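You operate a simulated robot arm through the tools that you are given. There is no shell and no other tool.

The job below is to be done with a simulated two-armed robot. You get a single attempt, and the scene is never put back.

## Task
Wipe up the spill on the top of the long table with the blue cloth and put it back.

The check looks at the end state, three seconds after you hand in, the way a careful person would. Anything else that was tipped, shoved, dropped, spilled or broken makes it a failure. Flat cloth is picked up by pressing the open fingertips on it (5 to 10 N) and closing them slowly along it; thin cloth reads only 2 to 8 mm in the jaws.

## Robot
Two 7-joint arms with two-finger parallel grippers on one trunk, on a base that moves. Base frame: it is fixed to the floor where the robot stands at the start and does not move with it; the origin is under the middle of the robot, x ahead of it, y to its left, z up. Units: mm, degrees, N and s.
The left shoulder is at the start at [-99, 119, 800], the right one opposite. With the tool pointing down near the work surface each hand reaches from about 100 to 560 mm from the robot's upright axis, wherever it stands, measured 20 degrees to its own side. Places, roughly: blue cloth [-750, -3750, 750]. Payload 3.43 kg a hand.
The TCP of each hand is the grasp point between the finger pads, 30 mm short of the fingertips. In the tool frame z runs along the fingers and y along their closing line. Largest opening 94 mm; finger width 28, thickness 10; the body of the gripper, 50 by 96 mm, starts 55 mm behind the TCP.
Orientation is told as [roll, pitch, yaw] about the base's x, y, z axes, in that order, counted from this pose: with the fingers straight down and closing along the base's y, the tool's x points along the base's -x, its y along +y and its z along -z.

## Interface
- The arms move only by the tool move_arm. It takes "left_commands", "right_commands" or both (then of equal length, played together; a hand with none holds still); each is a list that holds one entry, the list of rows, each a list of 7 numbers: the shift along the base's x, y, z in cm, then the turn, a rotation vector about the base's x, y, z in rad, then the gripper command, from -1 (shut) to 1 (fully open), values between in proportion. In form: [[[x, y, z, rx, ry, rz, grip], ...]]. A call has 1 to 20 rows; each row is the pose to reach, as a shift and turn from the pose commanded when the call began. A row lasts 0.2 s, in which the tool goes at most 50 mm and 8.6 degrees; a call with a longer step from one row to the next is refused whole, and so is a gripper value outside its range. A pose out of reach is approached as far as the arm can. The call stops where the force on the tool passes 40 N (or 10 N more than at its start, if that is more) or the arm is blocked; 0.2 s more then pass. Each finger travels about 153 mm/s and halts on what it meets, pressing with about 34 N; the grip force reading is that of the motor and also rises with nothing between the fingers. The clock runs only during rows and for 0.2 s after the last one: add rows that repeat a pose to give the fingers time. The reply holds the time, the measured pose of the TCP, the force on the tool along the base axes, the opening and the grip force, in the units named above and with some noise, with the torque about the TCP (base axes, N m) and any sound that the robot's microphone picked up.
- Cameras (640 x 400 px; columns grow to the right, rows downward): "scene" is now at [40.4, 29.5, 1523.9]; the picture's right is [0.17, -0.99, 0.00], its down [-0.68, -0.12, -0.72] and it looks along [0.71, 0.12, -0.69] (base axes); focal length 290 px, centre (320, 200). "left" rides on the left gripper at [76, -14, -103] in its tool frame; the picture's right is [0.18, 0.98, 0.00], its down [-0.75, 0.14, -0.64] and it looks along [-0.63, 0.12, 0.77] (tool axes); focal length 243 px, centre (320, 200). "right" rides on the right gripper at [76, 14, -102] in its tool frame; the picture's right is [-0.18, 0.98, 0.00], its down [-0.75, -0.14, -0.64] and it looks along [-0.63, -0.12, 0.77] (tool axes); focal length 243 px, centre (320, 200). There is no depth. A picture from a camera that has moved, and an enlarged one, comes with that camera's place and axes in the base frame and with its lens. The place of the scene camera against the robot may be out by one fixed shift of up to 25 mm in any direction.
- get_image(camera): a new picture of that camera. It takes no simulated time.
- slide_trunk(by): moves the trunk up (or, below 0, down) by that many mm; the arms and the scene camera ride with it, the base frame stays. It gives what a move gives, with no picture.
- drive_base(legs): drives the robot by 1 to 6 legs, each [ahead, left, turn to the left] in mm, mm and degrees, along the robot's own axes; the way and the turn of a leg run together, so that a leg with both is an arc; at most 1500 mm and 180 degrees a leg. The arms and the cameras ride along, it lands a little off, and it stops where it bumps. It gives what a move gives.
- aim_head(pan, tilt): turns the head with the scene camera to pan (to the left, within 143 degrees either way) and tilt (down, from -29 to 69), counted from straight ahead of the robot (the tilt from the chest, where the trunk bows). It gives what a move gives.
- enlarge(camera, box): a new picture of the part [left, top, right, bottom] of that camera's present view, enlarged. It takes no simulated time.
- hand_in(): hands the job in; it is judged then, once.

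Nothing tells you exact positions but the pictures and the camera data. Unless the task says otherwise, let go and move clear before handing in.

The tools are called after ">>>" as name(argument=value, ...) on one line, values as JSON. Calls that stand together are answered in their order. move_arm: Moves the arms, as the interface text tells. Its arguments: {"type":"object","properties":{"left_commands":{"type":"array"},"right_commands":{"type":"array"}},"required":[]} The other tools are called the same way: slide_trunk (by) moves the trunk up or down; drive_base (legs) drives the base; aim_head (pan, tilt) turns the head that bears the scene camera; get_image (camera) takes a picture; enlarge (camera, box) takes an enlarged picture of a part of a camera's view; hand_in () hands the job in.

At the start:

```text
time: 0.0
left_eef_pos: [389.6, 180.4, 1013.2]
left_tcp_rot: [0.0, 0.0, -0.1]
left_wrist_force: [-0.3, -0.3, 0.4]
left_ft_torque: [0.0, -0.01, -0.03]
left_finger_gap: 94.0
left_finger_force: 0.1
right_eef_pos: [321.4, -167.2, 1046.8]
right_tcp_rot: [0.0, 0.0, -0.1]
right_wrist_force: [-0.5, 1.0, 0.4]
right_ft_torque: [0.0, 0.01, 0.01]
right_finger_gap: 93.9
right_finger_force: 0.0
trunk travel left (down, up): [-225.0, 110.0]
robot x, y, heading: [-1.0, -2.0, 0.0]
head pan, tilt (commanded): [9.9, 43.6]
```

scene: 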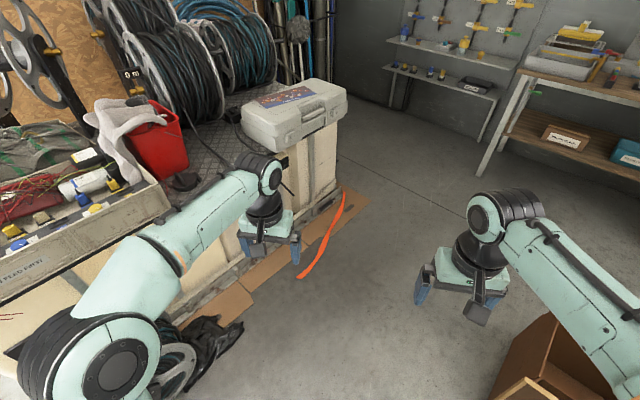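
right: 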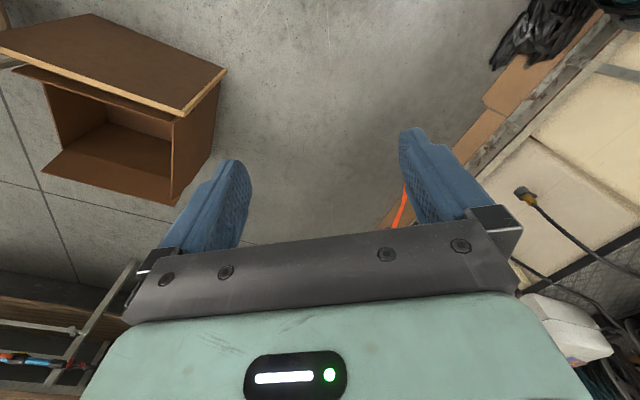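
left: 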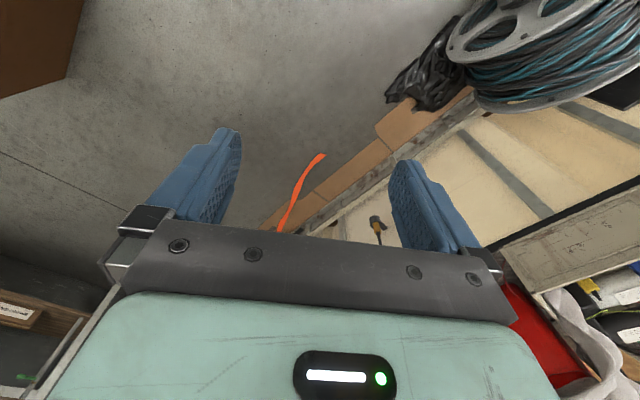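

I see a workshop with a bench on the left, a cardboard box right in front to the right, and shelves far ahead; the blue cloth should be about 3.75 m to my right. I'll look around with the head before driving.

>>> aim_head(pan=-60, tilt=20)

```text
time: 1.4
left_eef_pos: [389.4, 179.7, 1012.1]
left_tcp_rot: [0.0, -0.1, -0.1]
left_wrist_force: [-0.8, 0.1, -0.6]
left_ft_torque: [0.01, 0.02, 0.0]
left_finger_gap: 94.1
left_finger_force: 0.0
right_eef_pos: [322.0, -168.4, 1046.4]
right_tcp_rot: [0.0, 0.0, -0.1]
right_wrist_force: [0.5, -0.1, 0.4]
right_ft_torque: [-0.02, -0.01, -0.02]
right_finger_gap: 93.9
right_finger_force: 0.2
trunk travel left (down, up): [-225.0, 110.0]
robot x, y, heading: [-1.4, 1.7, -0.2]
head pan, tilt (commanded): [-60.0, 20.0]
```

I've turned the head to the right; now I take a picture to see what lies between me and the cloth.

>>> get_image(camera="scene")

```text
taken
camera scene: at [5.9, -65.3, 1560.6], right [-0.87, -0.5, 0.0], down [-0.17, 0.3, -0.94], along [0.47, -0.81, -0.34], focal length 290 px, centre (320, 200)
```

scene: 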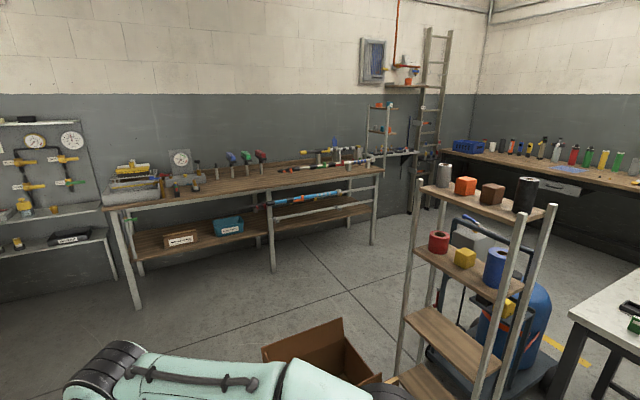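

I see a workbench, a small rack with cylinders and blocks to my right, and a long bench further right with bottles and something blue on it. I'll look further right for the rest.

>>> aim_head(pan=-105, tilt=20)

>>> get_image(camera="scene")

>>> enlarge(camera="scene", box=[160, 60, 480, 260])

>>> aim_head(pan=-140, tilt=30)

>>> get_image(camera="scene")

```text
time: 2.5
left_eef_pos: [390.6, 180.0, 1012.4]
left_tcp_rot: [0.1, 0.0, 0.0]
left_wrist_force: [0.1, 0.8, -0.1]
left_ft_torque: [0.0, 0.01, 0.0]
left_finger_gap: 94.2
left_finger_force: 0.1
right_eef_pos: [322.1, -169.1, 1045.2]
right_tcp_rot: [-0.1, 0.0, 0.1]
right_wrist_force: [-0.1, 0.4, 0.6]
right_ft_torque: [-0.03, 0.0, 0.0]
right_finger_gap: 94.0
right_finger_force: 0.1
trunk travel left (down, up): [-225.0, 110.0]
robot x, y, heading: [3.1, 2.8, 0.2]
head pan, tilt (commanded): [-105.0, 20.0]
```

```text
taken
camera scene: at [-64.8, -74.7, 1560.6], right [-0.97, 0.26, 0.0], down [0.09, 0.33, -0.94], along [-0.24, -0.91, -0.34], focal length 290 px, centre (320, 200)
```

scene: 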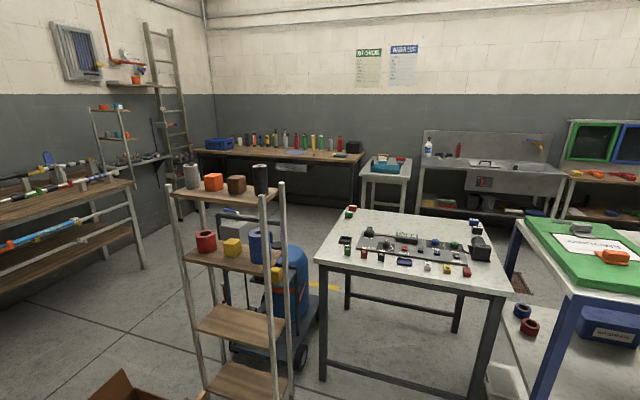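

```text
2.00 times, centred on (320, 160) of scene
camera zoom: at [-64.8, -74.7, 1560.6], right [-0.97, 0.26, 0.0], down [0.09, 0.33, -0.94], along [-0.24, -0.91, -0.34], focal length 581 px, centre (320, 280)
```

zoom: 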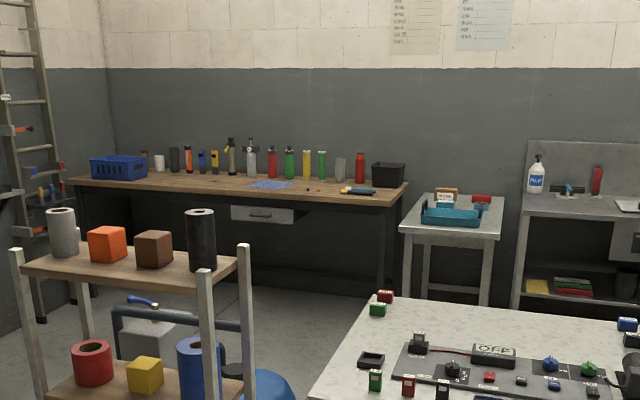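

```text
time: 3.5
left_eef_pos: [391.8, 179.8, 1012.0]
left_tcp_rot: [-0.1, 0.0, 0.0]
left_wrist_force: [0.4, 0.3, 0.4]
left_ft_torque: [0.0, 0.02, -0.02]
left_finger_gap: 94.2
left_finger_force: 0.1
right_eef_pos: [321.5, -167.7, 1045.0]
right_tcp_rot: [0.0, 0.1, 0.0]
right_wrist_force: [0.5, -0.2, 0.5]
right_ft_torque: [0.0, -0.03, 0.0]
right_finger_gap: 94.2
right_finger_force: 0.1
trunk travel left (down, up): [-225.0, 110.0]
robot x, y, heading: [-2.5, -2.8, -0.0]
head pan, tilt (commanded): [-140.0, 30.0]
```

```text
taken
camera scene: at [-110.0, -42.9, 1544.6], right [-0.64, 0.77, 0.0], down [0.38, 0.32, -0.87], along [-0.66, -0.56, -0.5], focal length 290 px, centre (320, 200)
```

scene: 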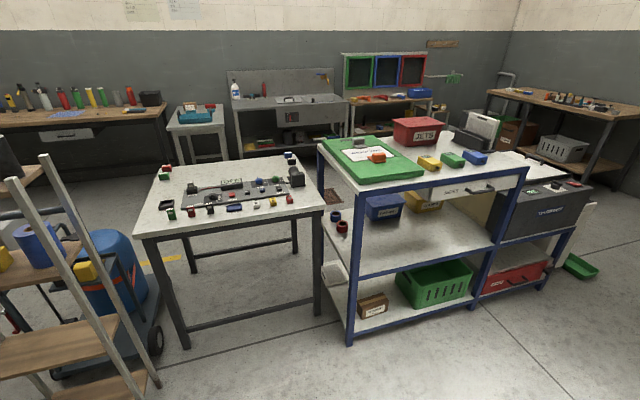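

The long bench against the far wall holds the blue cloth and a row of bottles. A tall rack, a wheeled cylinder and a white table stand in between, so I'll look lower to find free floor.

>>> aim_head(pan=-85, tilt=50)

>>> get_image(camera="scene")

>>> aim_head(pan=-45, tilt=45)

>>> get_image(camera="scene")

```text
time: 4.8
left_eef_pos: [389.3, 179.4, 1013.7]
left_tcp_rot: [0.0, 0.0, 0.0]
left_wrist_force: [0.2, 0.5, -0.5]
left_ft_torque: [-0.04, 0.02, -0.01]
left_finger_gap: 93.7
left_finger_force: 0.0
right_eef_pos: [322.1, -167.7, 1046.5]
right_tcp_rot: [0.0, 0.0, 0.0]
right_wrist_force: [-0.1, 0.2, -0.2]
right_ft_torque: [0.0, -0.04, -0.02]
right_finger_gap: 93.9
right_finger_force: 0.0
trunk travel left (down, up): [-225.0, 110.0]
robot x, y, heading: [-1.9, -1.8, -0.0]
head pan, tilt (commanded): [-85.0, 50.0]
```

```text
taken
camera scene: at [-34.1, -61.4, 1515.0], right [-1.0, -0.09, 0.0], down [-0.07, 0.76, -0.64], along [0.06, -0.64, -0.77], focal length 290 px, centre (320, 200)
```

scene: 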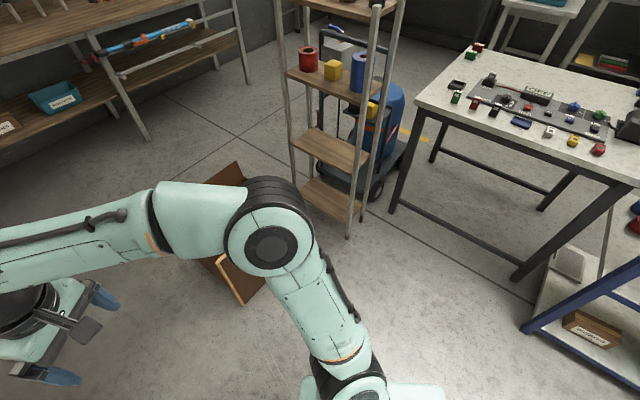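

```text
time: 5.8
left_eef_pos: [391.3, 179.6, 1012.2]
left_tcp_rot: [0.0, 0.1, 0.0]
left_wrist_force: [-0.7, 0.0, 1.2]
left_ft_torque: [0.01, 0.01, 0.02]
left_finger_gap: 94.2
left_finger_force: 0.1
right_eef_pos: [322.2, -168.6, 1045.5]
right_tcp_rot: [0.0, 0.1, 0.0]
right_wrist_force: [-0.3, -0.5, 0.9]
right_ft_torque: [-0.02, 0.01, -0.01]
right_finger_gap: 94.1
right_finger_force: 0.0
trunk travel left (down, up): [-225.0, 110.0]
robot x, y, heading: [-0.3, -1.9, 0.0]
head pan, tilt (commanded): [-45.0, 45.0]
```

```text
taken
camera scene: at [16.7, -42.3, 1521.9], right [-0.71, -0.71, 0.0], down [-0.5, 0.5, -0.71], along [0.5, -0.5, -0.71], focal length 290 px, centre (320, 200)
```

scene: 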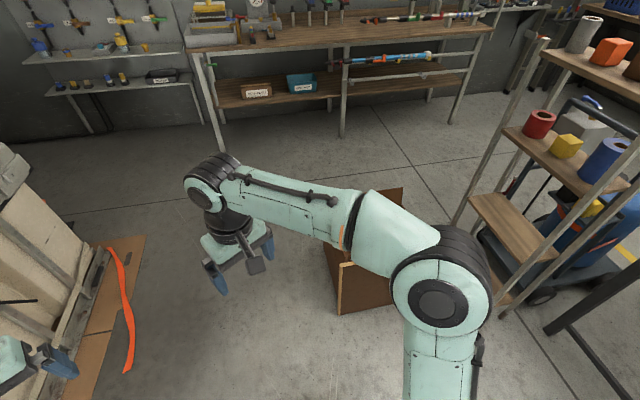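

The long bench runs along the far wall, roughly from [-1700, -3850] to [600, -4700], so I must go around the cardboard box (about [450, -840]), the rack and the cart by their left side. I'll turn right, then sidestep to the free floor ahead.

>>> drive_base(legs=[[0, 0, -57], [616, 673, 0]])

>>> aim_head(pan=0, tilt=35)

>>> get_image(camera="scene")

>>> aim_head(pan=-50, tilt=45)

>>> get_image(camera="scene")

```text
time: 14.8
left_eef_pos: [1261.3, -397.2, 1013.4]
left_tcp_rot: [-0.1, -0.1, -57.6]
left_wrist_force: [0.8, 0.3, 0.5]
left_ft_torque: [0.0, -0.01, 0.03]
left_finger_gap: 94.1
left_finger_force: 0.1
right_eef_pos: [931.7, -524.5, 1046.2]
right_tcp_rot: [0.0, 0.0, -57.6]
right_wrist_force: [-0.3, 0.1, -0.5]
right_ft_torque: [-0.02, 0.01, -0.01]
right_finger_gap: 94.0
right_finger_force: 0.1
trunk travel left (down, up): [-225.0, 110.0]
robot x, y, heading: [903.1, -159.0, -57.7]
head pan, tilt (commanded): [-45.0, 45.0]
```

```text
time: 15.9
left_eef_pos: [1262.2, -396.9, 1013.0]
left_tcp_rot: [-0.1, 0.0, -57.6]
left_wrist_force: [-0.2, -0.1, -0.3]
left_ft_torque: [-0.01, -0.02, 0.02]
left_finger_gap: 94.0
left_finger_force: 0.0
right_eef_pos: [931.3, -526.5, 1046.5]
right_tcp_rot: [0.0, -0.1, -57.6]
right_wrist_force: [0.1, 0.0, 0.5]
right_ft_torque: [-0.02, -0.03, -0.01]
right_finger_gap: 94.2
right_finger_force: 0.0
trunk travel left (down, up): [-225.0, 110.0]
robot x, y, heading: [900.4, -161.9, -57.6]
head pan, tilt (commanded): [0.0, 35.0]
```

```text
taken
camera scene: at [927.0, -185.7, 1536.7], right [-0.84, -0.54, 0.0], down [-0.31, 0.48, -0.82], along [0.44, -0.69, -0.57], focal length 290 px, centre (320, 200)
```

scene: 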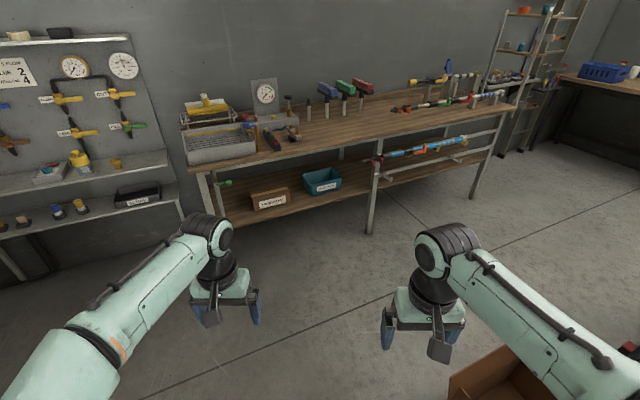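

```text
time: 17.1
left_eef_pos: [1260.7, -396.4, 1013.8]
left_tcp_rot: [0.0, 0.0, -57.6]
left_wrist_force: [-0.5, 0.3, 0.4]
left_ft_torque: [0.0, 0.0, 0.03]
left_finger_gap: 93.8
left_finger_force: 0.2
right_eef_pos: [931.2, -525.2, 1045.8]
right_tcp_rot: [0.0, 0.0, -57.6]
right_wrist_force: [-0.5, -0.7, -0.3]
right_ft_torque: [0.0, -0.03, 0.02]
right_finger_gap: 94.1
right_finger_force: 0.0
trunk travel left (down, up): [-225.0, 110.0]
robot x, y, heading: [902.9, -160.6, -57.4]
head pan, tilt (commanded): [-50.0, 45.0]
```

```text
taken
camera scene: at [855.4, -188.9, 1521.9], right [-0.95, 0.3, 0.0], down [0.21, 0.67, -0.71], along [-0.21, -0.67, -0.71], focal length 290 px, centre (320, 200)
```

scene: 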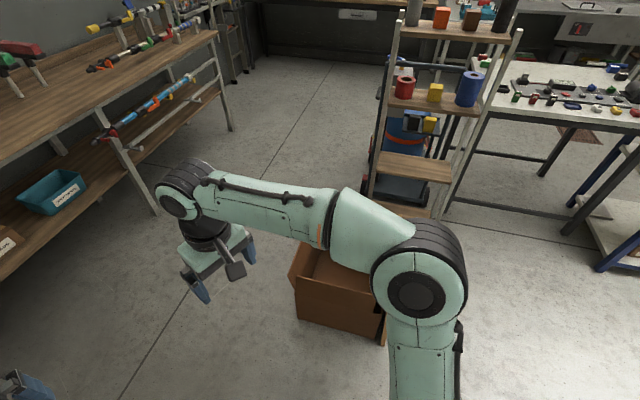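

The corridor between the cardboard box (left corner near [767, -821]) and the workbench (legs near [1555, -1845] and [951, -2824]) is about 1.2 m wide. I'll turn to face down it, sidestep into the middle and drive ahead.

>>> drive_base(legs=[[0, 0, -65.5], [406, 642, 0], [1200, 0, 0]])

>>> aim_head(pan=0, tilt=30)

>>> get_image(camera="scene")

>>> enlarge(camera="scene", box=[280, 20, 600, 220])

>>> aim_head(pan=-50, tilt=35)

>>> get_image(camera="scene")

```text
time: 31.6
left_eef_pos: [477.0, -2266.2, 1013.1]
left_tcp_rot: [0.0, 0.0, -123.4]
left_wrist_force: [0.3, -0.4, 0.6]
left_ft_torque: [-0.03, 0.02, 0.0]
left_finger_gap: 94.1
left_finger_force: 0.1
right_eef_pos: [224.9, -2018.9, 1045.3]
right_tcp_rot: [0.0, 0.1, -123.5]
right_wrist_force: [-0.7, -0.2, -0.8]
right_ft_torque: [0.03, 0.01, 0.01]
right_finger_gap: 94.1
right_finger_force: 0.1
trunk travel left (down, up): [-225.0, 110.0]
robot x, y, heading: [544.4, -1838.4, -123.8]
head pan, tilt (commanded): [-50.0, 45.0]
```

```text
time: 32.8
left_eef_pos: [476.5, -2266.5, 1012.2]
left_tcp_rot: [0.0, 0.1, -123.4]
left_wrist_force: [0.3, -0.3, -0.5]
left_ft_torque: [-0.01, 0.0, 0.0]
left_finger_gap: 94.1
left_finger_force: 0.1
right_eef_pos: [224.2, -2019.4, 1045.4]
right_tcp_rot: [0.1, 0.0, -123.4]
right_wrist_force: [-0.2, -0.8, 0.3]
right_ft_torque: [-0.02, 0.03, 0.02]
right_finger_gap: 94.0
right_finger_force: 0.2
trunk travel left (down, up): [-225.0, 110.0]
robot x, y, heading: [543.1, -1840.0, -123.0]
head pan, tilt (commanded): [0.0, 30.0]
```

```text
taken
camera scene: at [518.2, -1866.3, 1544.5], right [-0.83, 0.55, 0.0], down [0.28, 0.42, -0.87], along [-0.48, -0.72, -0.5], focal length 290 px, centre (320, 200)
```

scene: 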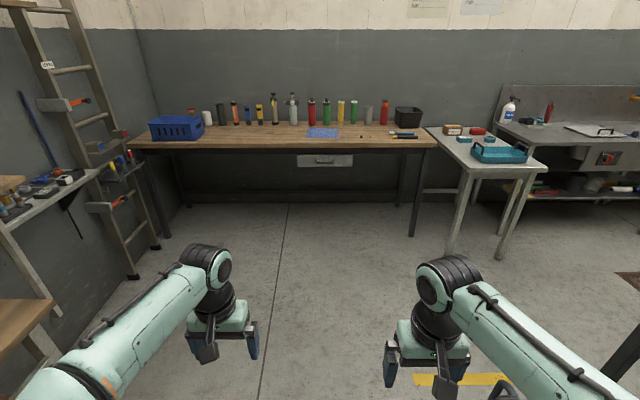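

```text
2.00 times, centred on (440, 120) of scene
camera zoom: at [518.2, -1866.3, 1544.5], right [-0.83, 0.55, 0.0], down [0.28, 0.42, -0.87], along [-0.48, -0.72, -0.5], focal length 581 px, centre (80, 360)
```

zoom: 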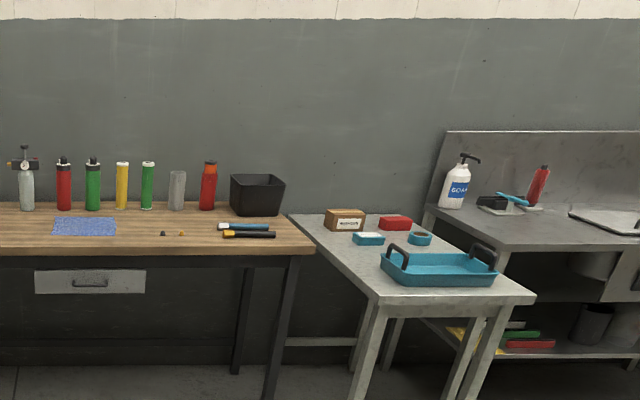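

```text
time: 34.0
left_eef_pos: [475.9, -2267.5, 1012.3]
left_tcp_rot: [0.0, 0.0, -123.3]
left_wrist_force: [-0.1, 0.3, 0.2]
left_ft_torque: [0.01, -0.01, -0.03]
left_finger_gap: 94.0
left_finger_force: 0.0
right_eef_pos: [224.5, -2019.0, 1045.9]
right_tcp_rot: [0.0, -0.1, -123.4]
right_wrist_force: [-0.3, 0.5, 0.3]
right_ft_torque: [0.0, 0.01, 0.0]
right_finger_gap: 94.0
right_finger_force: 0.0
trunk travel left (down, up): [-225.0, 110.0]
robot x, y, heading: [544.3, -1844.4, -123.6]
head pan, tilt (commanded): [-50.0, 35.0]
```

```text
taken
camera scene: at [480.6, -1801.1, 1536.7], right [-0.12, 0.99, 0.0], down [0.57, 0.07, -0.82], along [-0.81, -0.1, -0.57], focal length 290 px, centre (320, 200)
```

scene: 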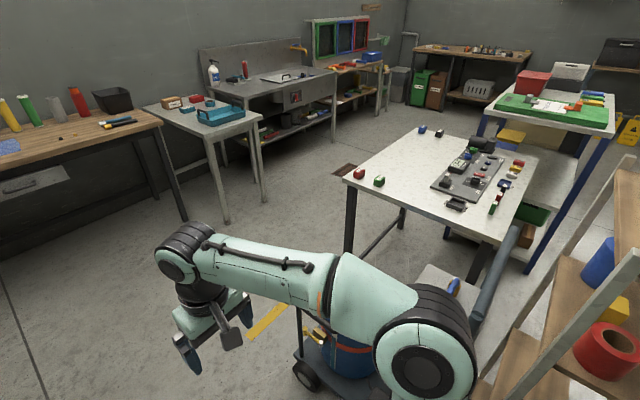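

I see the long table ahead, parallel to my lateral axis, front edge about 2 m away, with the blue cloth flat near its middle, bottles along its back, a blue basket left and cutters right. No clear view of the spill yet, so I'll drive closer and look again.

>>> drive_base(legs=[[700, 100, 0], [400, -60, 0]])

>>> aim_head(pan=0, tilt=35)

>>> get_image(camera="scene")

>>> enlarge(camera="scene", box=[160, 80, 480, 280])

```text
time: 40.0
left_eef_pos: [-98.3, -3211.9, 1011.9]
left_tcp_rot: [0.0, 0.0, -123.3]
left_wrist_force: [-0.1, 0.0, 0.6]
left_ft_torque: [0.01, 0.02, 0.0]
left_finger_gap: 94.0
left_finger_force: 0.1
right_eef_pos: [-352.7, -2963.6, 1047.0]
right_tcp_rot: [0.1, 0.1, -123.3]
right_wrist_force: [-0.3, -0.3, -0.4]
right_ft_torque: [0.0, 0.0, -0.02]
right_finger_gap: 94.0
right_finger_force: 0.0
trunk travel left (down, up): [-225.0, 110.0]
robot x, y, heading: [-37.1, -2786.3, -123.2]
head pan, tilt (commanded): [-50.0, 35.0]
```

```text
time: 41.2
left_eef_pos: [-98.3, -3212.0, 1013.2]
left_tcp_rot: [0.0, 0.0, -123.3]
left_wrist_force: [-0.6, -0.8, -0.2]
left_ft_torque: [0.01, 0.06, 0.01]
left_finger_gap: 93.9
left_finger_force: 0.0
right_eef_pos: [-352.0, -2964.6, 1046.5]
right_tcp_rot: [0.1, 0.0, -123.3]
right_wrist_force: [0.6, -0.5, 1.0]
right_ft_torque: [-0.02, 0.0, -0.02]
right_finger_gap: 94.0
right_finger_force: 0.2
trunk travel left (down, up): [-225.0, 110.0]
robot x, y, heading: [-31.5, -2789.1, -123.3]
head pan, tilt (commanded): [0.0, 35.0]
```

```text
taken
camera scene: at [-56.6, -2808.9, 1536.7], right [-0.84, 0.55, 0.0], down [0.32, 0.48, -0.82], along [-0.45, -0.68, -0.57], focal length 290 px, centre (320, 200)
```

scene: 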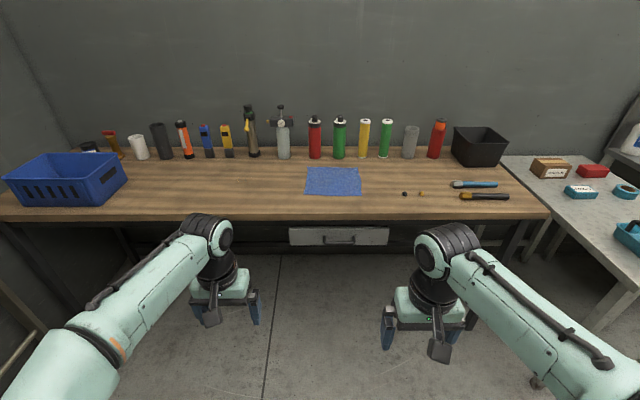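

```text
2.00 times, centred on (320, 180) of scene
camera zoom: at [-56.6, -2808.9, 1536.7], right [-0.84, 0.55, 0.0], down [0.32, 0.48, -0.82], along [-0.45, -0.68, -0.57], focal length 581 px, centre (320, 240)
```

zoom: 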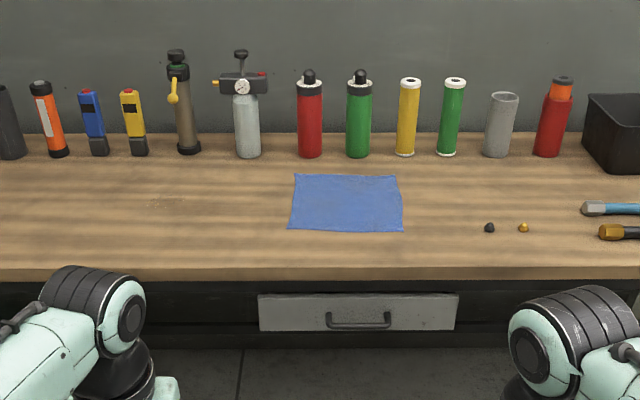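

The cloth lies flat near the middle of the table; a faint patch to the left of it (around pixel 245, 181) may be the spill, with two tiny nuts to the right. I'll enlarge to be sure.

>>> enlarge(camera="scene", box=[200, 155, 296, 215])

>>> enlarge(camera="scene", box=[290, 155, 386, 215])

>>> enlarge(camera="scene", box=[384, 155, 480, 215])

>>> enlarge(camera="scene", box=[110, 155, 206, 215])

```text
6.67 times, centred on (248, 185) of scene
camera zoom: at [-56.6, -2808.9, 1536.7], right [-0.84, 0.55, 0.0], down [0.32, 0.48, -0.82], along [-0.45, -0.68, -0.57], focal length 1936 px, centre (800, 300)
```

zoom: 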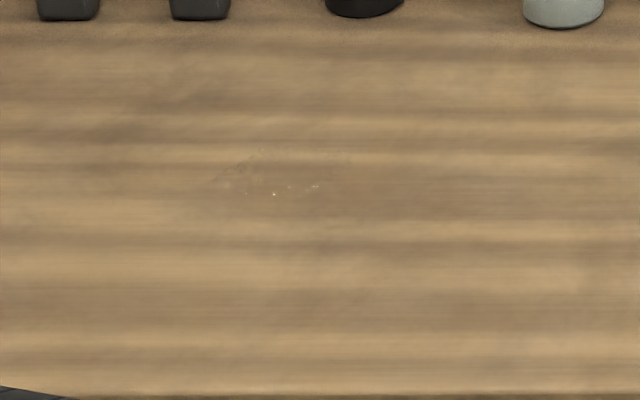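

```text
6.67 times, centred on (338, 185) of scene
camera zoom: at [-56.6, -2808.9, 1536.7], right [-0.84, 0.55, 0.0], down [0.32, 0.48, -0.82], along [-0.45, -0.68, -0.57], focal length 1936 px, centre (200, 300)
```

zoom: 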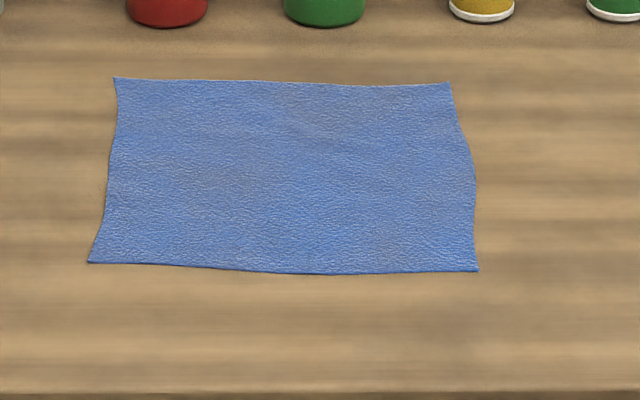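

```text
6.67 times, centred on (432, 185) of scene
camera zoom: at [-56.6, -2808.9, 1536.7], right [-0.84, 0.55, 0.0], down [0.32, 0.48, -0.82], along [-0.45, -0.68, -0.57], focal length 1936 px, centre (-427, 300)
```

zoom: 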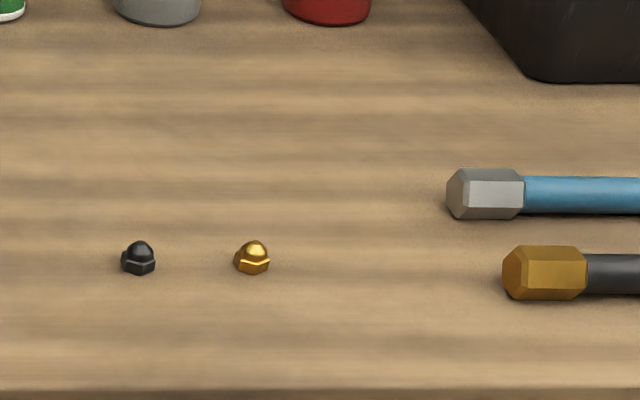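

```text
6.67 times, centred on (158, 185) of scene
camera zoom: at [-56.6, -2808.9, 1536.7], right [-0.84, 0.55, 0.0], down [0.32, 0.48, -0.82], along [-0.45, -0.68, -0.57], focal length 1936 px, centre (1400, 300)
```

zoom: 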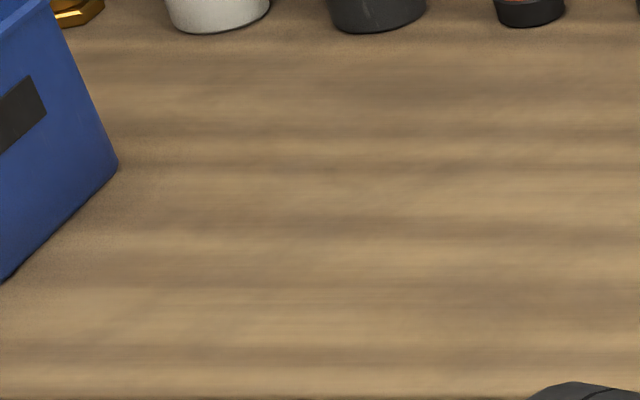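

I can make out a clear, glinting patch of liquid left of the cloth, roughly 0.4 m left of my axis and 250 mm in from the table edge. Next I look down at my own base to judge how close I can stand.

>>> aim_head(pan=0, tilt=69)

>>> get_image(camera="scene")

>>> get_image(camera="left")

>>> get_image(camera="right")

```text
time: 42.1
left_eef_pos: [-98.3, -3211.2, 1013.6]
left_tcp_rot: [-0.1, 0.0, -123.3]
left_wrist_force: [0.5, -0.1, -0.2]
left_ft_torque: [-0.01, 0.01, 0.01]
left_finger_gap: 94.1
left_finger_force: 0.1
right_eef_pos: [-351.4, -2964.9, 1047.0]
right_tcp_rot: [-0.1, 0.0, -123.4]
right_wrist_force: [0.3, -0.1, -0.6]
right_ft_torque: [-0.03, 0.04, 0.01]
right_finger_gap: 93.9
right_finger_force: 0.1
trunk travel left (down, up): [-225.0, 110.0]
robot x, y, heading: [-29.4, -2788.7, -123.2]
head pan, tilt (commanded): [0.0, 68.8]
```

```text
taken
camera scene: at [-39.0, -2782.1, 1493.1], right [-0.84, 0.55, 0.0], down [0.51, 0.78, -0.36], along [-0.2, -0.3, -0.93], focal length 290 px, centre (320, 200)
```

scene: 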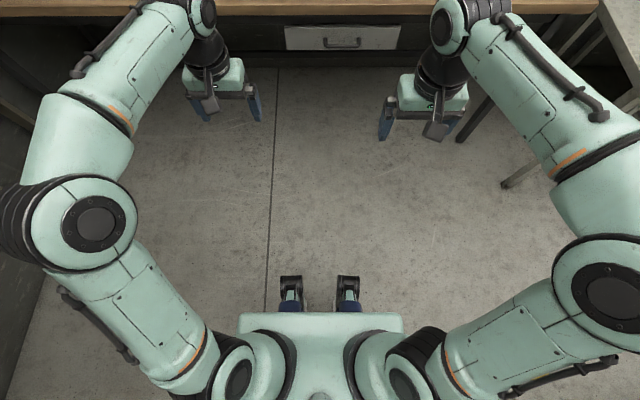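

```text
taken
camera left: at [-70.7, -3139.9, 1116.1], right [0.92, -0.39, 0.0], down [-0.3, -0.71, 0.64], along [-0.25, -0.59, -0.77], focal length 243 px, centre (320, 200)
```

left: 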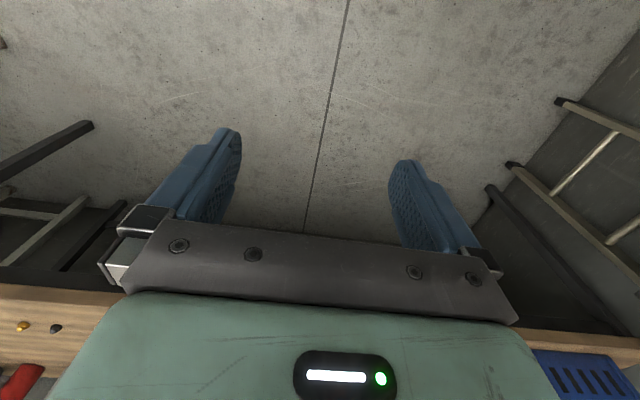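

```text
taken
camera right: at [-298.6, -2908.4, 1148.9], right [0.72, -0.69, 0.0], down [-0.53, -0.55, 0.64], along [-0.45, -0.46, -0.77], focal length 243 px, centre (320, 200)
```

right: 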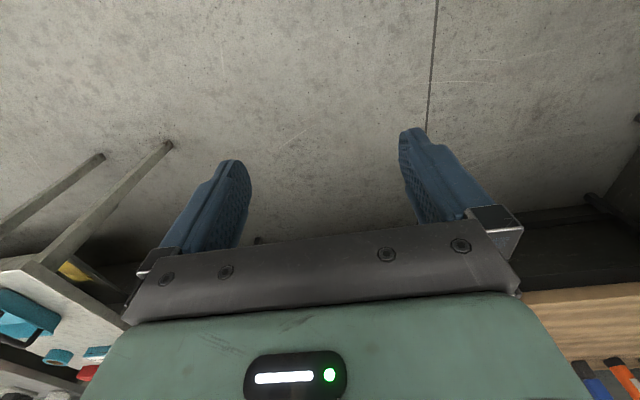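

My chest hardly protrudes and only low casters reach about 165 mm ahead, so I can stand close to the table with the hands above it (fingertips near z = 983, table near 815). I'll approach most of the way and look again.

>>> drive_base(legs=[[500, 90, 0]])

>>> aim_head(pan=0, tilt=45)

>>> get_image(camera="scene")

>>> enlarge(camera="scene", box=[220, 90, 348, 170])

>>> get_image(camera="left")

```text
time: 45.1
left_eef_pos: [-299.0, -3672.4, 1013.8]
left_tcp_rot: [0.0, 0.1, -123.8]
left_wrist_force: [0.0, 0.3, -0.6]
left_ft_torque: [0.02, 0.0, -0.01]
left_finger_gap: 94.0
left_finger_force: 0.1
right_eef_pos: [-550.7, -3422.6, 1047.3]
right_tcp_rot: [0.0, 0.0, -123.9]
right_wrist_force: [-0.4, 0.8, 0.1]
right_ft_torque: [0.03, 0.0, -0.02]
right_finger_gap: 94.0
right_finger_force: 0.1
trunk travel left (down, up): [-225.0, 110.0]
robot x, y, heading: [-231.7, -3246.3, -124.0]
head pan, tilt (commanded): [0.0, 68.8]
```

```text
time: 46.0
left_eef_pos: [-299.4, -3671.9, 1013.3]
left_tcp_rot: [0.0, 0.0, -123.8]
left_wrist_force: [-0.7, -0.1, 0.1]
left_ft_torque: [-0.02, 0.01, -0.01]
left_finger_gap: 94.2
left_finger_force: 0.1
right_eef_pos: [-550.5, -3420.9, 1046.8]
right_tcp_rot: [0.0, 0.1, -123.8]
right_wrist_force: [0.0, -0.5, -1.0]
right_ft_torque: [-0.01, 0.0, 0.03]
right_finger_gap: 94.1
right_finger_force: 0.1
trunk travel left (down, up): [-225.0, 110.0]
robot x, y, heading: [-231.6, -3248.1, -123.9]
head pan, tilt (commanded): [0.0, 45.0]
```

```text
taken
camera scene: at [-250.4, -3263.6, 1521.9], right [-0.83, 0.56, 0.0], down [0.39, 0.59, -0.71], along [-0.39, -0.59, -0.71], focal length 290 px, centre (320, 200)
```

scene: 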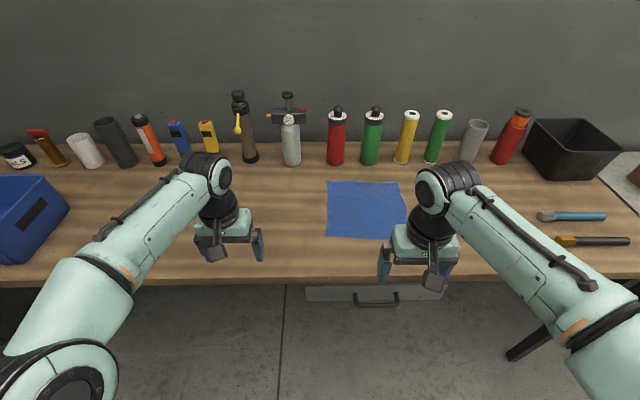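

```text
5.00 times, centred on (284, 130) of scene
camera zoom: at [-250.4, -3263.6, 1521.9], right [-0.83, 0.56, 0.0], down [0.39, 0.59, -0.71], along [-0.39, -0.59, -0.71], focal length 1452 px, centre (500, 550)
```

zoom: 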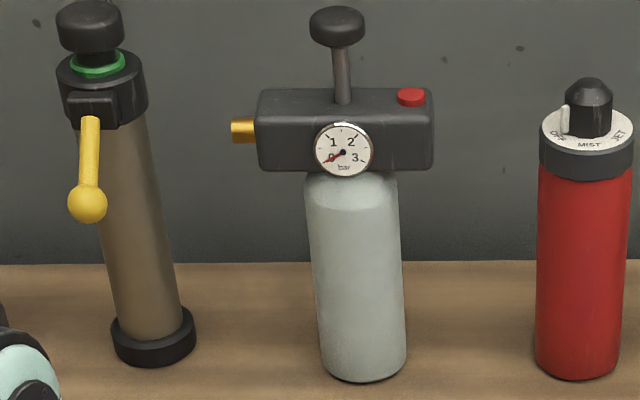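

```text
taken
camera left: at [-271.0, -3600.0, 1116.1], right [0.92, -0.39, 0.0], down [-0.3, -0.7, 0.64], along [-0.25, -0.59, -0.77], focal length 243 px, centre (320, 200)
```

left: 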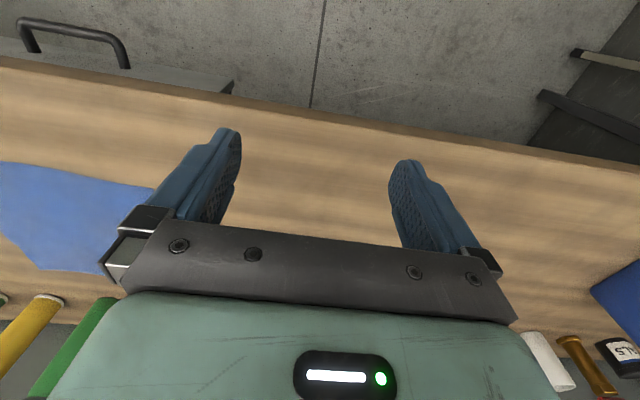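

The left gripper hides the spill area now, so I'll slide the left hand about 20 cm to the left at its present height and zoom the scene camera in on the patch.

>>> move_arm(left_commands=[[[3.3, -2.2, 0, 0, 0, 0, 1], [6.6, -4.4, 0, 0, 0, 0, 1], [9.9, -6.6, 0, 0, 0, 0, 1], [13.2, -8.8, 0, 0, 0, 0, 1], [16.5, -11.0, 0, 0, 0, 0, 1], [16.5, -11.0, 0, 0, 0, 0, 1]]])

>>> get_image(camera="scene")

>>> enlarge(camera="scene", box=[190, 165, 286, 225])

>>> enlarge(camera="scene", box=[300, 155, 428, 255])

```text
time: 47.4
left_eef_pos: [-136.0, -3781.2, 1014.2]
left_tcp_rot: [0.0, 0.0, -123.8]
left_wrist_force: [0.3, -0.2, 0.4]
left_ft_torque: [0.01, 0.02, 0.0]
left_finger_gap: 94.1
left_finger_force: 0.1
right_eef_pos: [-549.7, -3421.4, 1046.3]
right_tcp_rot: [0.0, 0.1, -123.8]
right_wrist_force: [0.0, 0.6, -0.7]
right_ft_torque: [0.01, 0.0, 0.02]
right_finger_gap: 93.8
right_finger_force: 0.1
trunk travel left (down, up): [-225.0, 110.0]
robot x, y, heading: [-229.6, -3248.0, -123.8]
head pan, tilt (commanded): [0.0, 45.0]
```

```text
taken
camera scene: at [-250.8, -3263.3, 1521.9], right [-0.83, 0.56, 0.0], down [0.39, 0.59, -0.71], along [-0.39, -0.59, -0.71], focal length 290 px, centre (320, 200)
```

scene: 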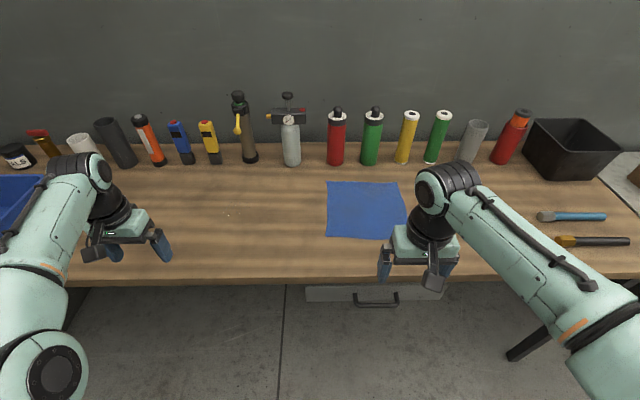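

```text
6.67 times, centred on (238, 195) of scene
camera zoom: at [-250.8, -3263.3, 1521.9], right [-0.83, 0.56, 0.0], down [0.39, 0.59, -0.71], along [-0.39, -0.59, -0.71], focal length 1936 px, centre (867, 233)
```

zoom: 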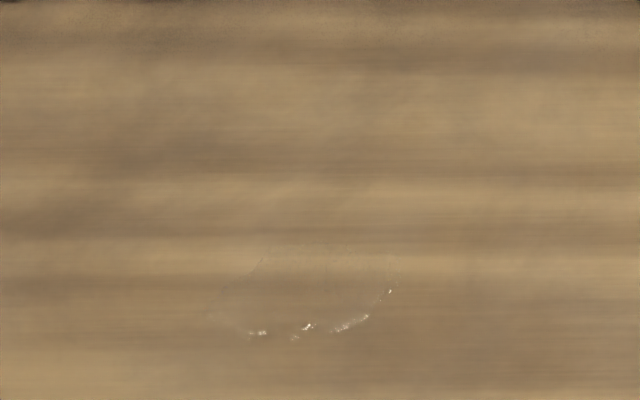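

```text
4.00 times, centred on (364, 205) of scene
camera zoom: at [-250.8, -3263.3, 1521.9], right [-0.83, 0.56, 0.0], down [0.39, 0.59, -0.71], along [-0.39, -0.59, -0.71], focal length 1162 px, centre (144, 180)
```

zoom: 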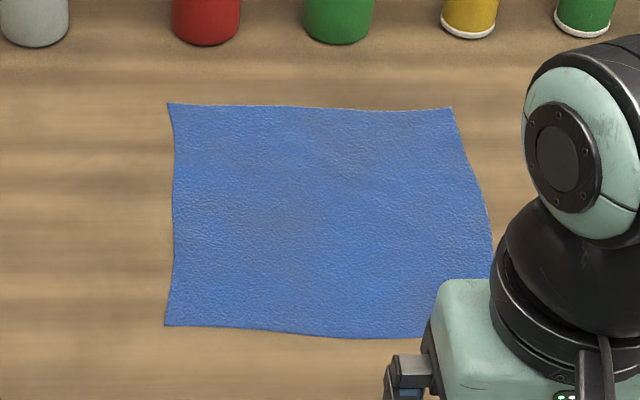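

The spill is a clear puddle about 90 × 65 mm centred near [-391, -3972]; the cloth is about 260 × 260 mm centred near [-750, -3745], corners roughly square to the table edge. I'll move closer to the table in small steps so both are well within the left hand's reach.

>>> drive_base(legs=[[200, 0, 0]])

>>> get_image(camera="scene")

```text
time: 49.0
left_eef_pos: [-245.8, -3945.8, 1013.0]
left_tcp_rot: [0.0, -0.1, -123.7]
left_wrist_force: [-0.5, -0.5, -0.7]
left_ft_torque: [0.02, -0.02, 0.01]
left_finger_gap: 94.0
left_finger_force: 0.0
right_eef_pos: [-661.5, -3587.6, 1047.2]
right_tcp_rot: [0.0, 0.0, -123.8]
right_wrist_force: [-0.4, 0.1, -0.2]
right_ft_torque: [0.01, -0.01, -0.01]
right_finger_gap: 93.9
right_finger_force: 0.0
trunk travel left (down, up): [-225.0, 110.0]
robot x, y, heading: [-338.7, -3413.2, -123.6]
head pan, tilt (commanded): [0.0, 45.0]
```

```text
taken
camera scene: at [-361.6, -3429.9, 1521.9], right [-0.83, 0.56, 0.0], down [0.39, 0.59, -0.71], along [-0.39, -0.59, -0.71], focal length 290 px, centre (320, 200)
```

scene: 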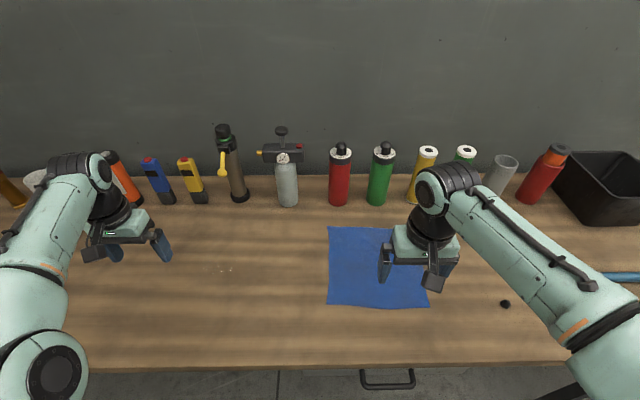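

I'm now about 215 mm from the table edge. The parallax between views suggests the table top may be higher than I assumed (z about 870), so I'll measure more carefully with zooms before touching.

>>> enlarge(camera="scene", box=[300, 210, 460, 310])

>>> enlarge(camera="scene", box=[180, 240, 308, 320])

>>> get_image(camera="right")

>>> get_image(camera="left")

```text
4.00 times, centred on (380, 260) of scene
camera zoom: at [-361.6, -3429.9, 1521.9], right [-0.83, 0.56, 0.0], down [0.39, 0.59, -0.71], along [-0.39, -0.59, -0.71], focal length 1162 px, centre (80, -40)
```

zoom: 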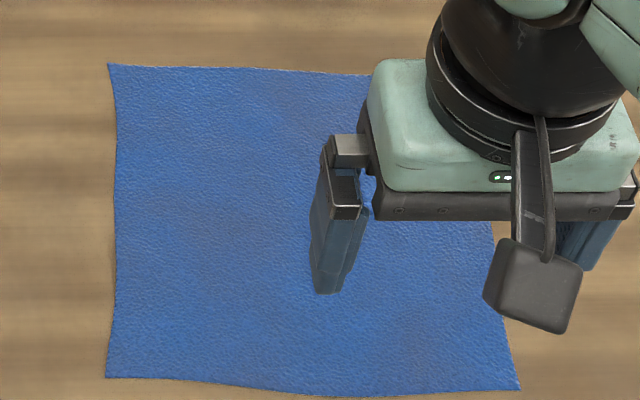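

```text
5.00 times, centred on (244, 280) of scene
camera zoom: at [-361.6, -3429.9, 1521.9], right [-0.83, 0.56, 0.0], down [0.39, 0.59, -0.71], along [-0.39, -0.59, -0.71], focal length 1452 px, centre (700, -200)
```

zoom: 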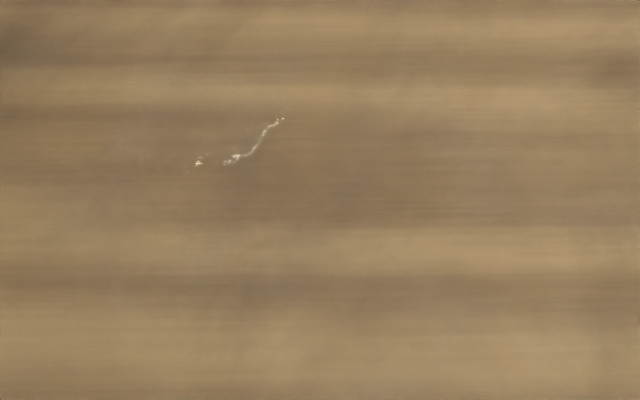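

```text
taken
camera right: at [-607.9, -3532.7, 1148.9], right [0.71, -0.7, 0.0], down [-0.54, -0.55, 0.64], along [-0.45, -0.46, -0.77], focal length 243 px, centre (320, 200)
```

right: 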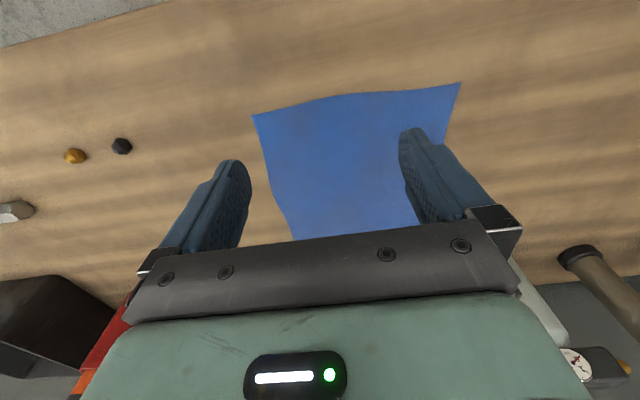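

```text
taken
camera left: at [-218.1, -3875.1, 1116.0], right [0.92, -0.39, 0.0], down [-0.3, -0.71, 0.64], along [-0.25, -0.59, -0.77], focal length 243 px, centre (320, 200)
```

left: 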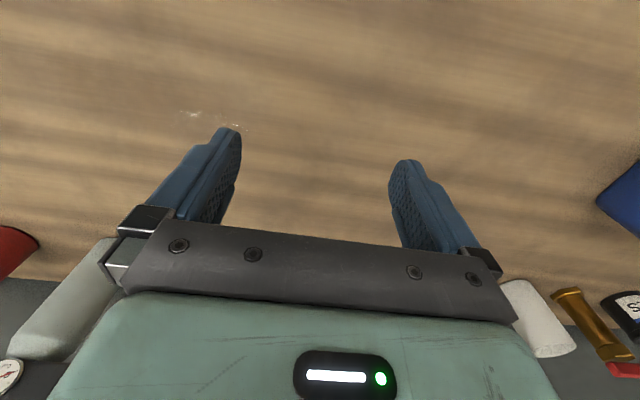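

Combining the wrist and scene views, the table top is near z = 865, its edge about 200 mm ahead of my axis; the puddle centre lies about 446 mm ahead and 258 mm left of my axis, the cloth about 333–576 mm ahead and from 15 to 257 mm right. I'll move 60 mm closer for comfortable reach.

>>> drive_base(legs=[[60, 0, 0]])

>>> get_image(camera="scene")

```text
time: 50.0
left_eef_pos: [-280.6, -3995.3, 1012.4]
left_tcp_rot: [0.0, -0.1, -123.8]
left_wrist_force: [-0.5, -1.0, -0.2]
left_ft_torque: [-0.01, -0.03, 0.01]
left_finger_gap: 93.8
left_finger_force: 0.0
right_eef_pos: [-694.9, -3638.4, 1046.6]
right_tcp_rot: [0.1, 0.0, -123.9]
right_wrist_force: [-1.4, -0.2, -0.1]
right_ft_torque: [0.02, -0.03, 0.02]
right_finger_gap: 94.2
right_finger_force: 0.1
trunk travel left (down, up): [-225.0, 110.0]
robot x, y, heading: [-380.0, -3461.5, -124.0]
head pan, tilt (commanded): [0.0, 45.0]
```

```text
taken
camera scene: at [-395.0, -3479.8, 1521.9], right [-0.83, 0.56, 0.0], down [0.39, 0.59, -0.71], along [-0.39, -0.59, -0.71], focal length 290 px, centre (320, 200)
```

scene: 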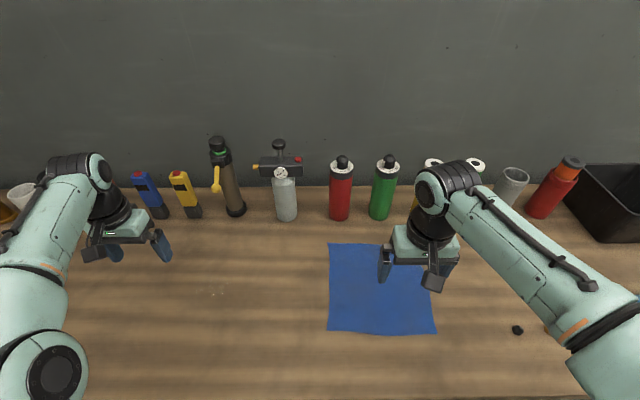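

The way is clear; I'll move the right hand aside to the right, and bring the left hand over the bare table between spill and cloth, lowering to about 40 mm above the expected surface to find the table height by touch.

>>> move_arm(left_commands=[[[-3.75, 2.5, 0, 0, 0, 0, 1], [-7.5, 5.0, 0, 0, 0, 0, 1], [-11.2, 7.5, 0, 0, 0, 0, 1], [-15.0, 10.0, 0, 0, 0, 0, 1], [-18.7, 12.5, 0, 0, 0, 0, 1], [-22.4, 15.0, 0, 0, 0, 0, 1], [-22.4, 15.0, -3, 0, 0, 0, 1], [-22.4, 15.0, -6, 0, 0, 0, 1], [-22.4, 15.0, -8, 0, 0, 0, 1], [-22.4, 15.0, -8, 0, 0, 0, 1]]], right_commands=[[[-3.3, 2.2, 0, 0, 0, 0, 1], [-6.6, 4.4, 0, 0, 0, 0, 1], [-10.0, 6.7, 0, 0, 0, 0, 1], [-12.5, 8.4, 0, 0, 0, 0, 1], [-12.5, 8.4, 0, 0, 0, 0, 1], [-12.5, 8.4, 0, 0, 0, 0, 1], [-12.5, 8.4, 0, 0, 0, 0, 1], [-12.5, 8.4, 0, 0, 0, 0, 1], [-12.5, 8.4, 0, 0, 0, 0, 1], [-12.5, 8.4, 0, 0, 0, 0, 1]]])

>>> get_image(camera="scene")

>>> get_image(camera="left")

```text
time: 52.1
left_eef_pos: [-503.5, -3845.9, 933.2]
left_tcp_rot: [0.0, 0.0, -123.7]
left_wrist_force: [-0.1, -0.6, 0.4]
left_ft_torque: [-0.03, -0.03, -0.02]
left_finger_gap: 94.1
left_finger_force: 0.0
right_eef_pos: [-819.1, -3555.3, 1047.8]
right_tcp_rot: [0.0, 0.0, -123.8]
right_wrist_force: [0.4, -0.2, -0.7]
right_ft_torque: [-0.03, 0.0, 0.01]
right_finger_gap: 93.7
right_finger_force: 0.0
trunk travel left (down, up): [-225.0, 110.0]
robot x, y, heading: [-375.0, -3461.5, -124.0]
head pan, tilt (commanded): [0.0, 45.0]
```

```text
taken
camera scene: at [-394.2, -3478.6, 1521.9], right [-0.83, 0.56, 0.0], down [0.39, 0.59, -0.71], along [-0.39, -0.59, -0.71], focal length 290 px, centre (320, 200)
```

scene: 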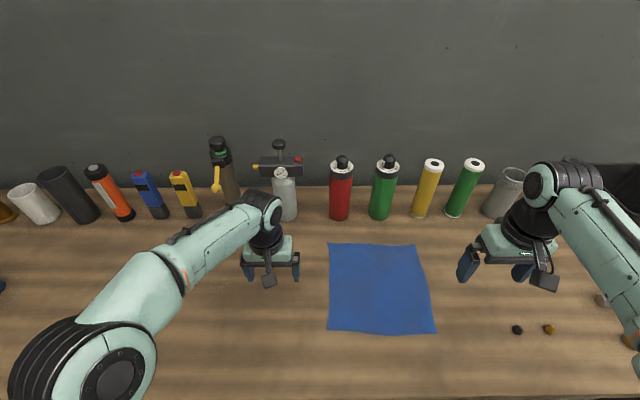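

```text
taken
camera left: at [-475.1, -3773.6, 1036.1], right [0.92, -0.39, 0.0], down [-0.3, -0.7, 0.64], along [-0.25, -0.59, -0.77], focal length 243 px, centre (320, 200)
```

left: 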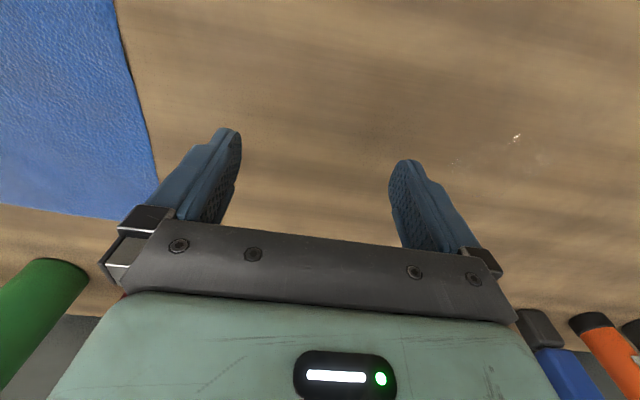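

The left hand hangs above bare table with its tips near z = 903, the puddle glinting to its left and the cloth to its right. I'll lower slowly to find the surface.

>>> move_arm(left_commands=[[[0, 0, -1.0, 0, 0, 0, 1], [0, 0, -2.0, 0, 0, 0, 1], [0, 0, -2.4, 0, 0, 0, 1], [0, 0, -2.7, 0, 0, 0, 1], [0, 0, -3.0, 0, 0, 0, 1], [0, 0, -3.2, 0, 0, 0, 1], [0, 0, -3.4, 0, 0, 0, 1], [0, 0, -3.6, 0, 0, 0, 1]]])

```text
time: 54.0
left_eef_pos: [-502.9, -3846.6, 896.7]
left_tcp_rot: [0.0, 0.0, -123.8]
left_wrist_force: [0.7, -0.5, -0.9]
left_ft_torque: [0.01, -0.02, -0.02]
left_finger_gap: 94.1
left_finger_force: 0.0
right_eef_pos: [-819.2, -3554.7, 1047.6]
right_tcp_rot: [-0.1, 0.0, -123.8]
right_wrist_force: [0.2, -0.2, 0.7]
right_ft_torque: [0.03, -0.01, 0.0]
right_finger_gap: 94.0
right_finger_force: 0.0
trunk travel left (down, up): [-225.0, 110.0]
robot x, y, heading: [-374.6, -3462.0, -123.8]
head pan, tilt (commanded): [0.0, 45.0]
```

No contact yet with the tips near z = 867; I continue down slowly in small steps.

>>> move_arm(left_commands=[[[0, 0, -0.3, 0, 0, 0, 1], [0, 0, -0.6, 0, 0, 0, 1], [0, 0, -0.9, 0, 0, 0, 1], [0, 0, -1.2, 0, 0, 0, 1], [0, 0, -1.5, 0, 0, 0, 1]]])

>>> get_image(camera="scene")

>>> get_image(camera="left")

```text
time: 55.1
left_eef_pos: [-502.1, -3845.0, 889.5]
left_tcp_rot: [0.0, -0.4, -123.8]
left_wrist_force: [5.1, 6.8, 12.0]
left_ft_torque: [0.06, -0.76, 0.44]
left_finger_gap: 94.3
left_finger_force: 0.1
right_eef_pos: [-818.5, -3553.2, 1048.1]
right_tcp_rot: [0.0, -0.2, -123.7]
right_wrist_force: [0.0, 0.3, -0.2]
right_ft_torque: [-0.01, 0.02, 0.01]
right_finger_gap: 94.0
right_finger_force: 0.0
trunk travel left (down, up): [-225.0, 110.0]
robot x, y, heading: [-377.3, -3463.8, -123.6]
head pan, tilt (commanded): [0.0, 45.0]
stopped in row 5 (left hand): the force on the tool passed its limit at 44 N (the readings are from after the stop); the commanded pose is now the measured one
```

```text
taken
camera scene: at [-393.6, -3477.4, 1521.9], right [-0.83, 0.56, 0.0], down [0.39, 0.59, -0.71], along [-0.39, -0.59, -0.71], focal length 290 px, centre (320, 200)
```

scene: 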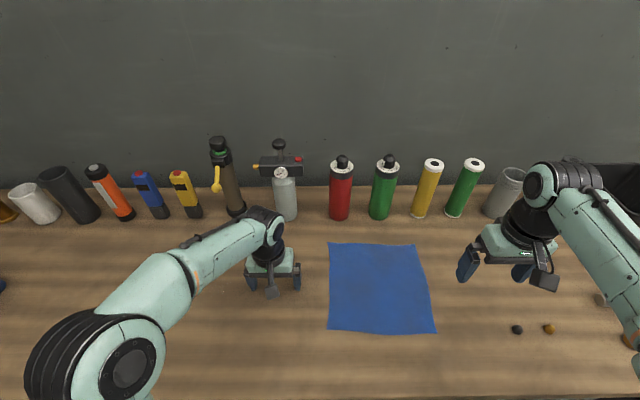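

```text
taken
camera left: at [-474.3, -3773.1, 992.7], right [0.92, -0.39, 0.0], down [-0.3, -0.7, 0.65], along [-0.26, -0.59, -0.76], focal length 243 px, centre (320, 200)
```

left: 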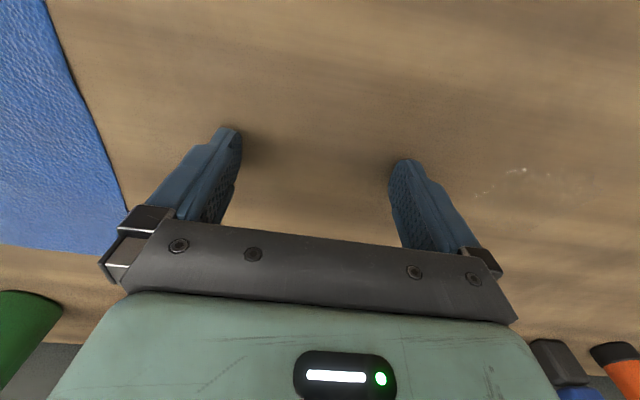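

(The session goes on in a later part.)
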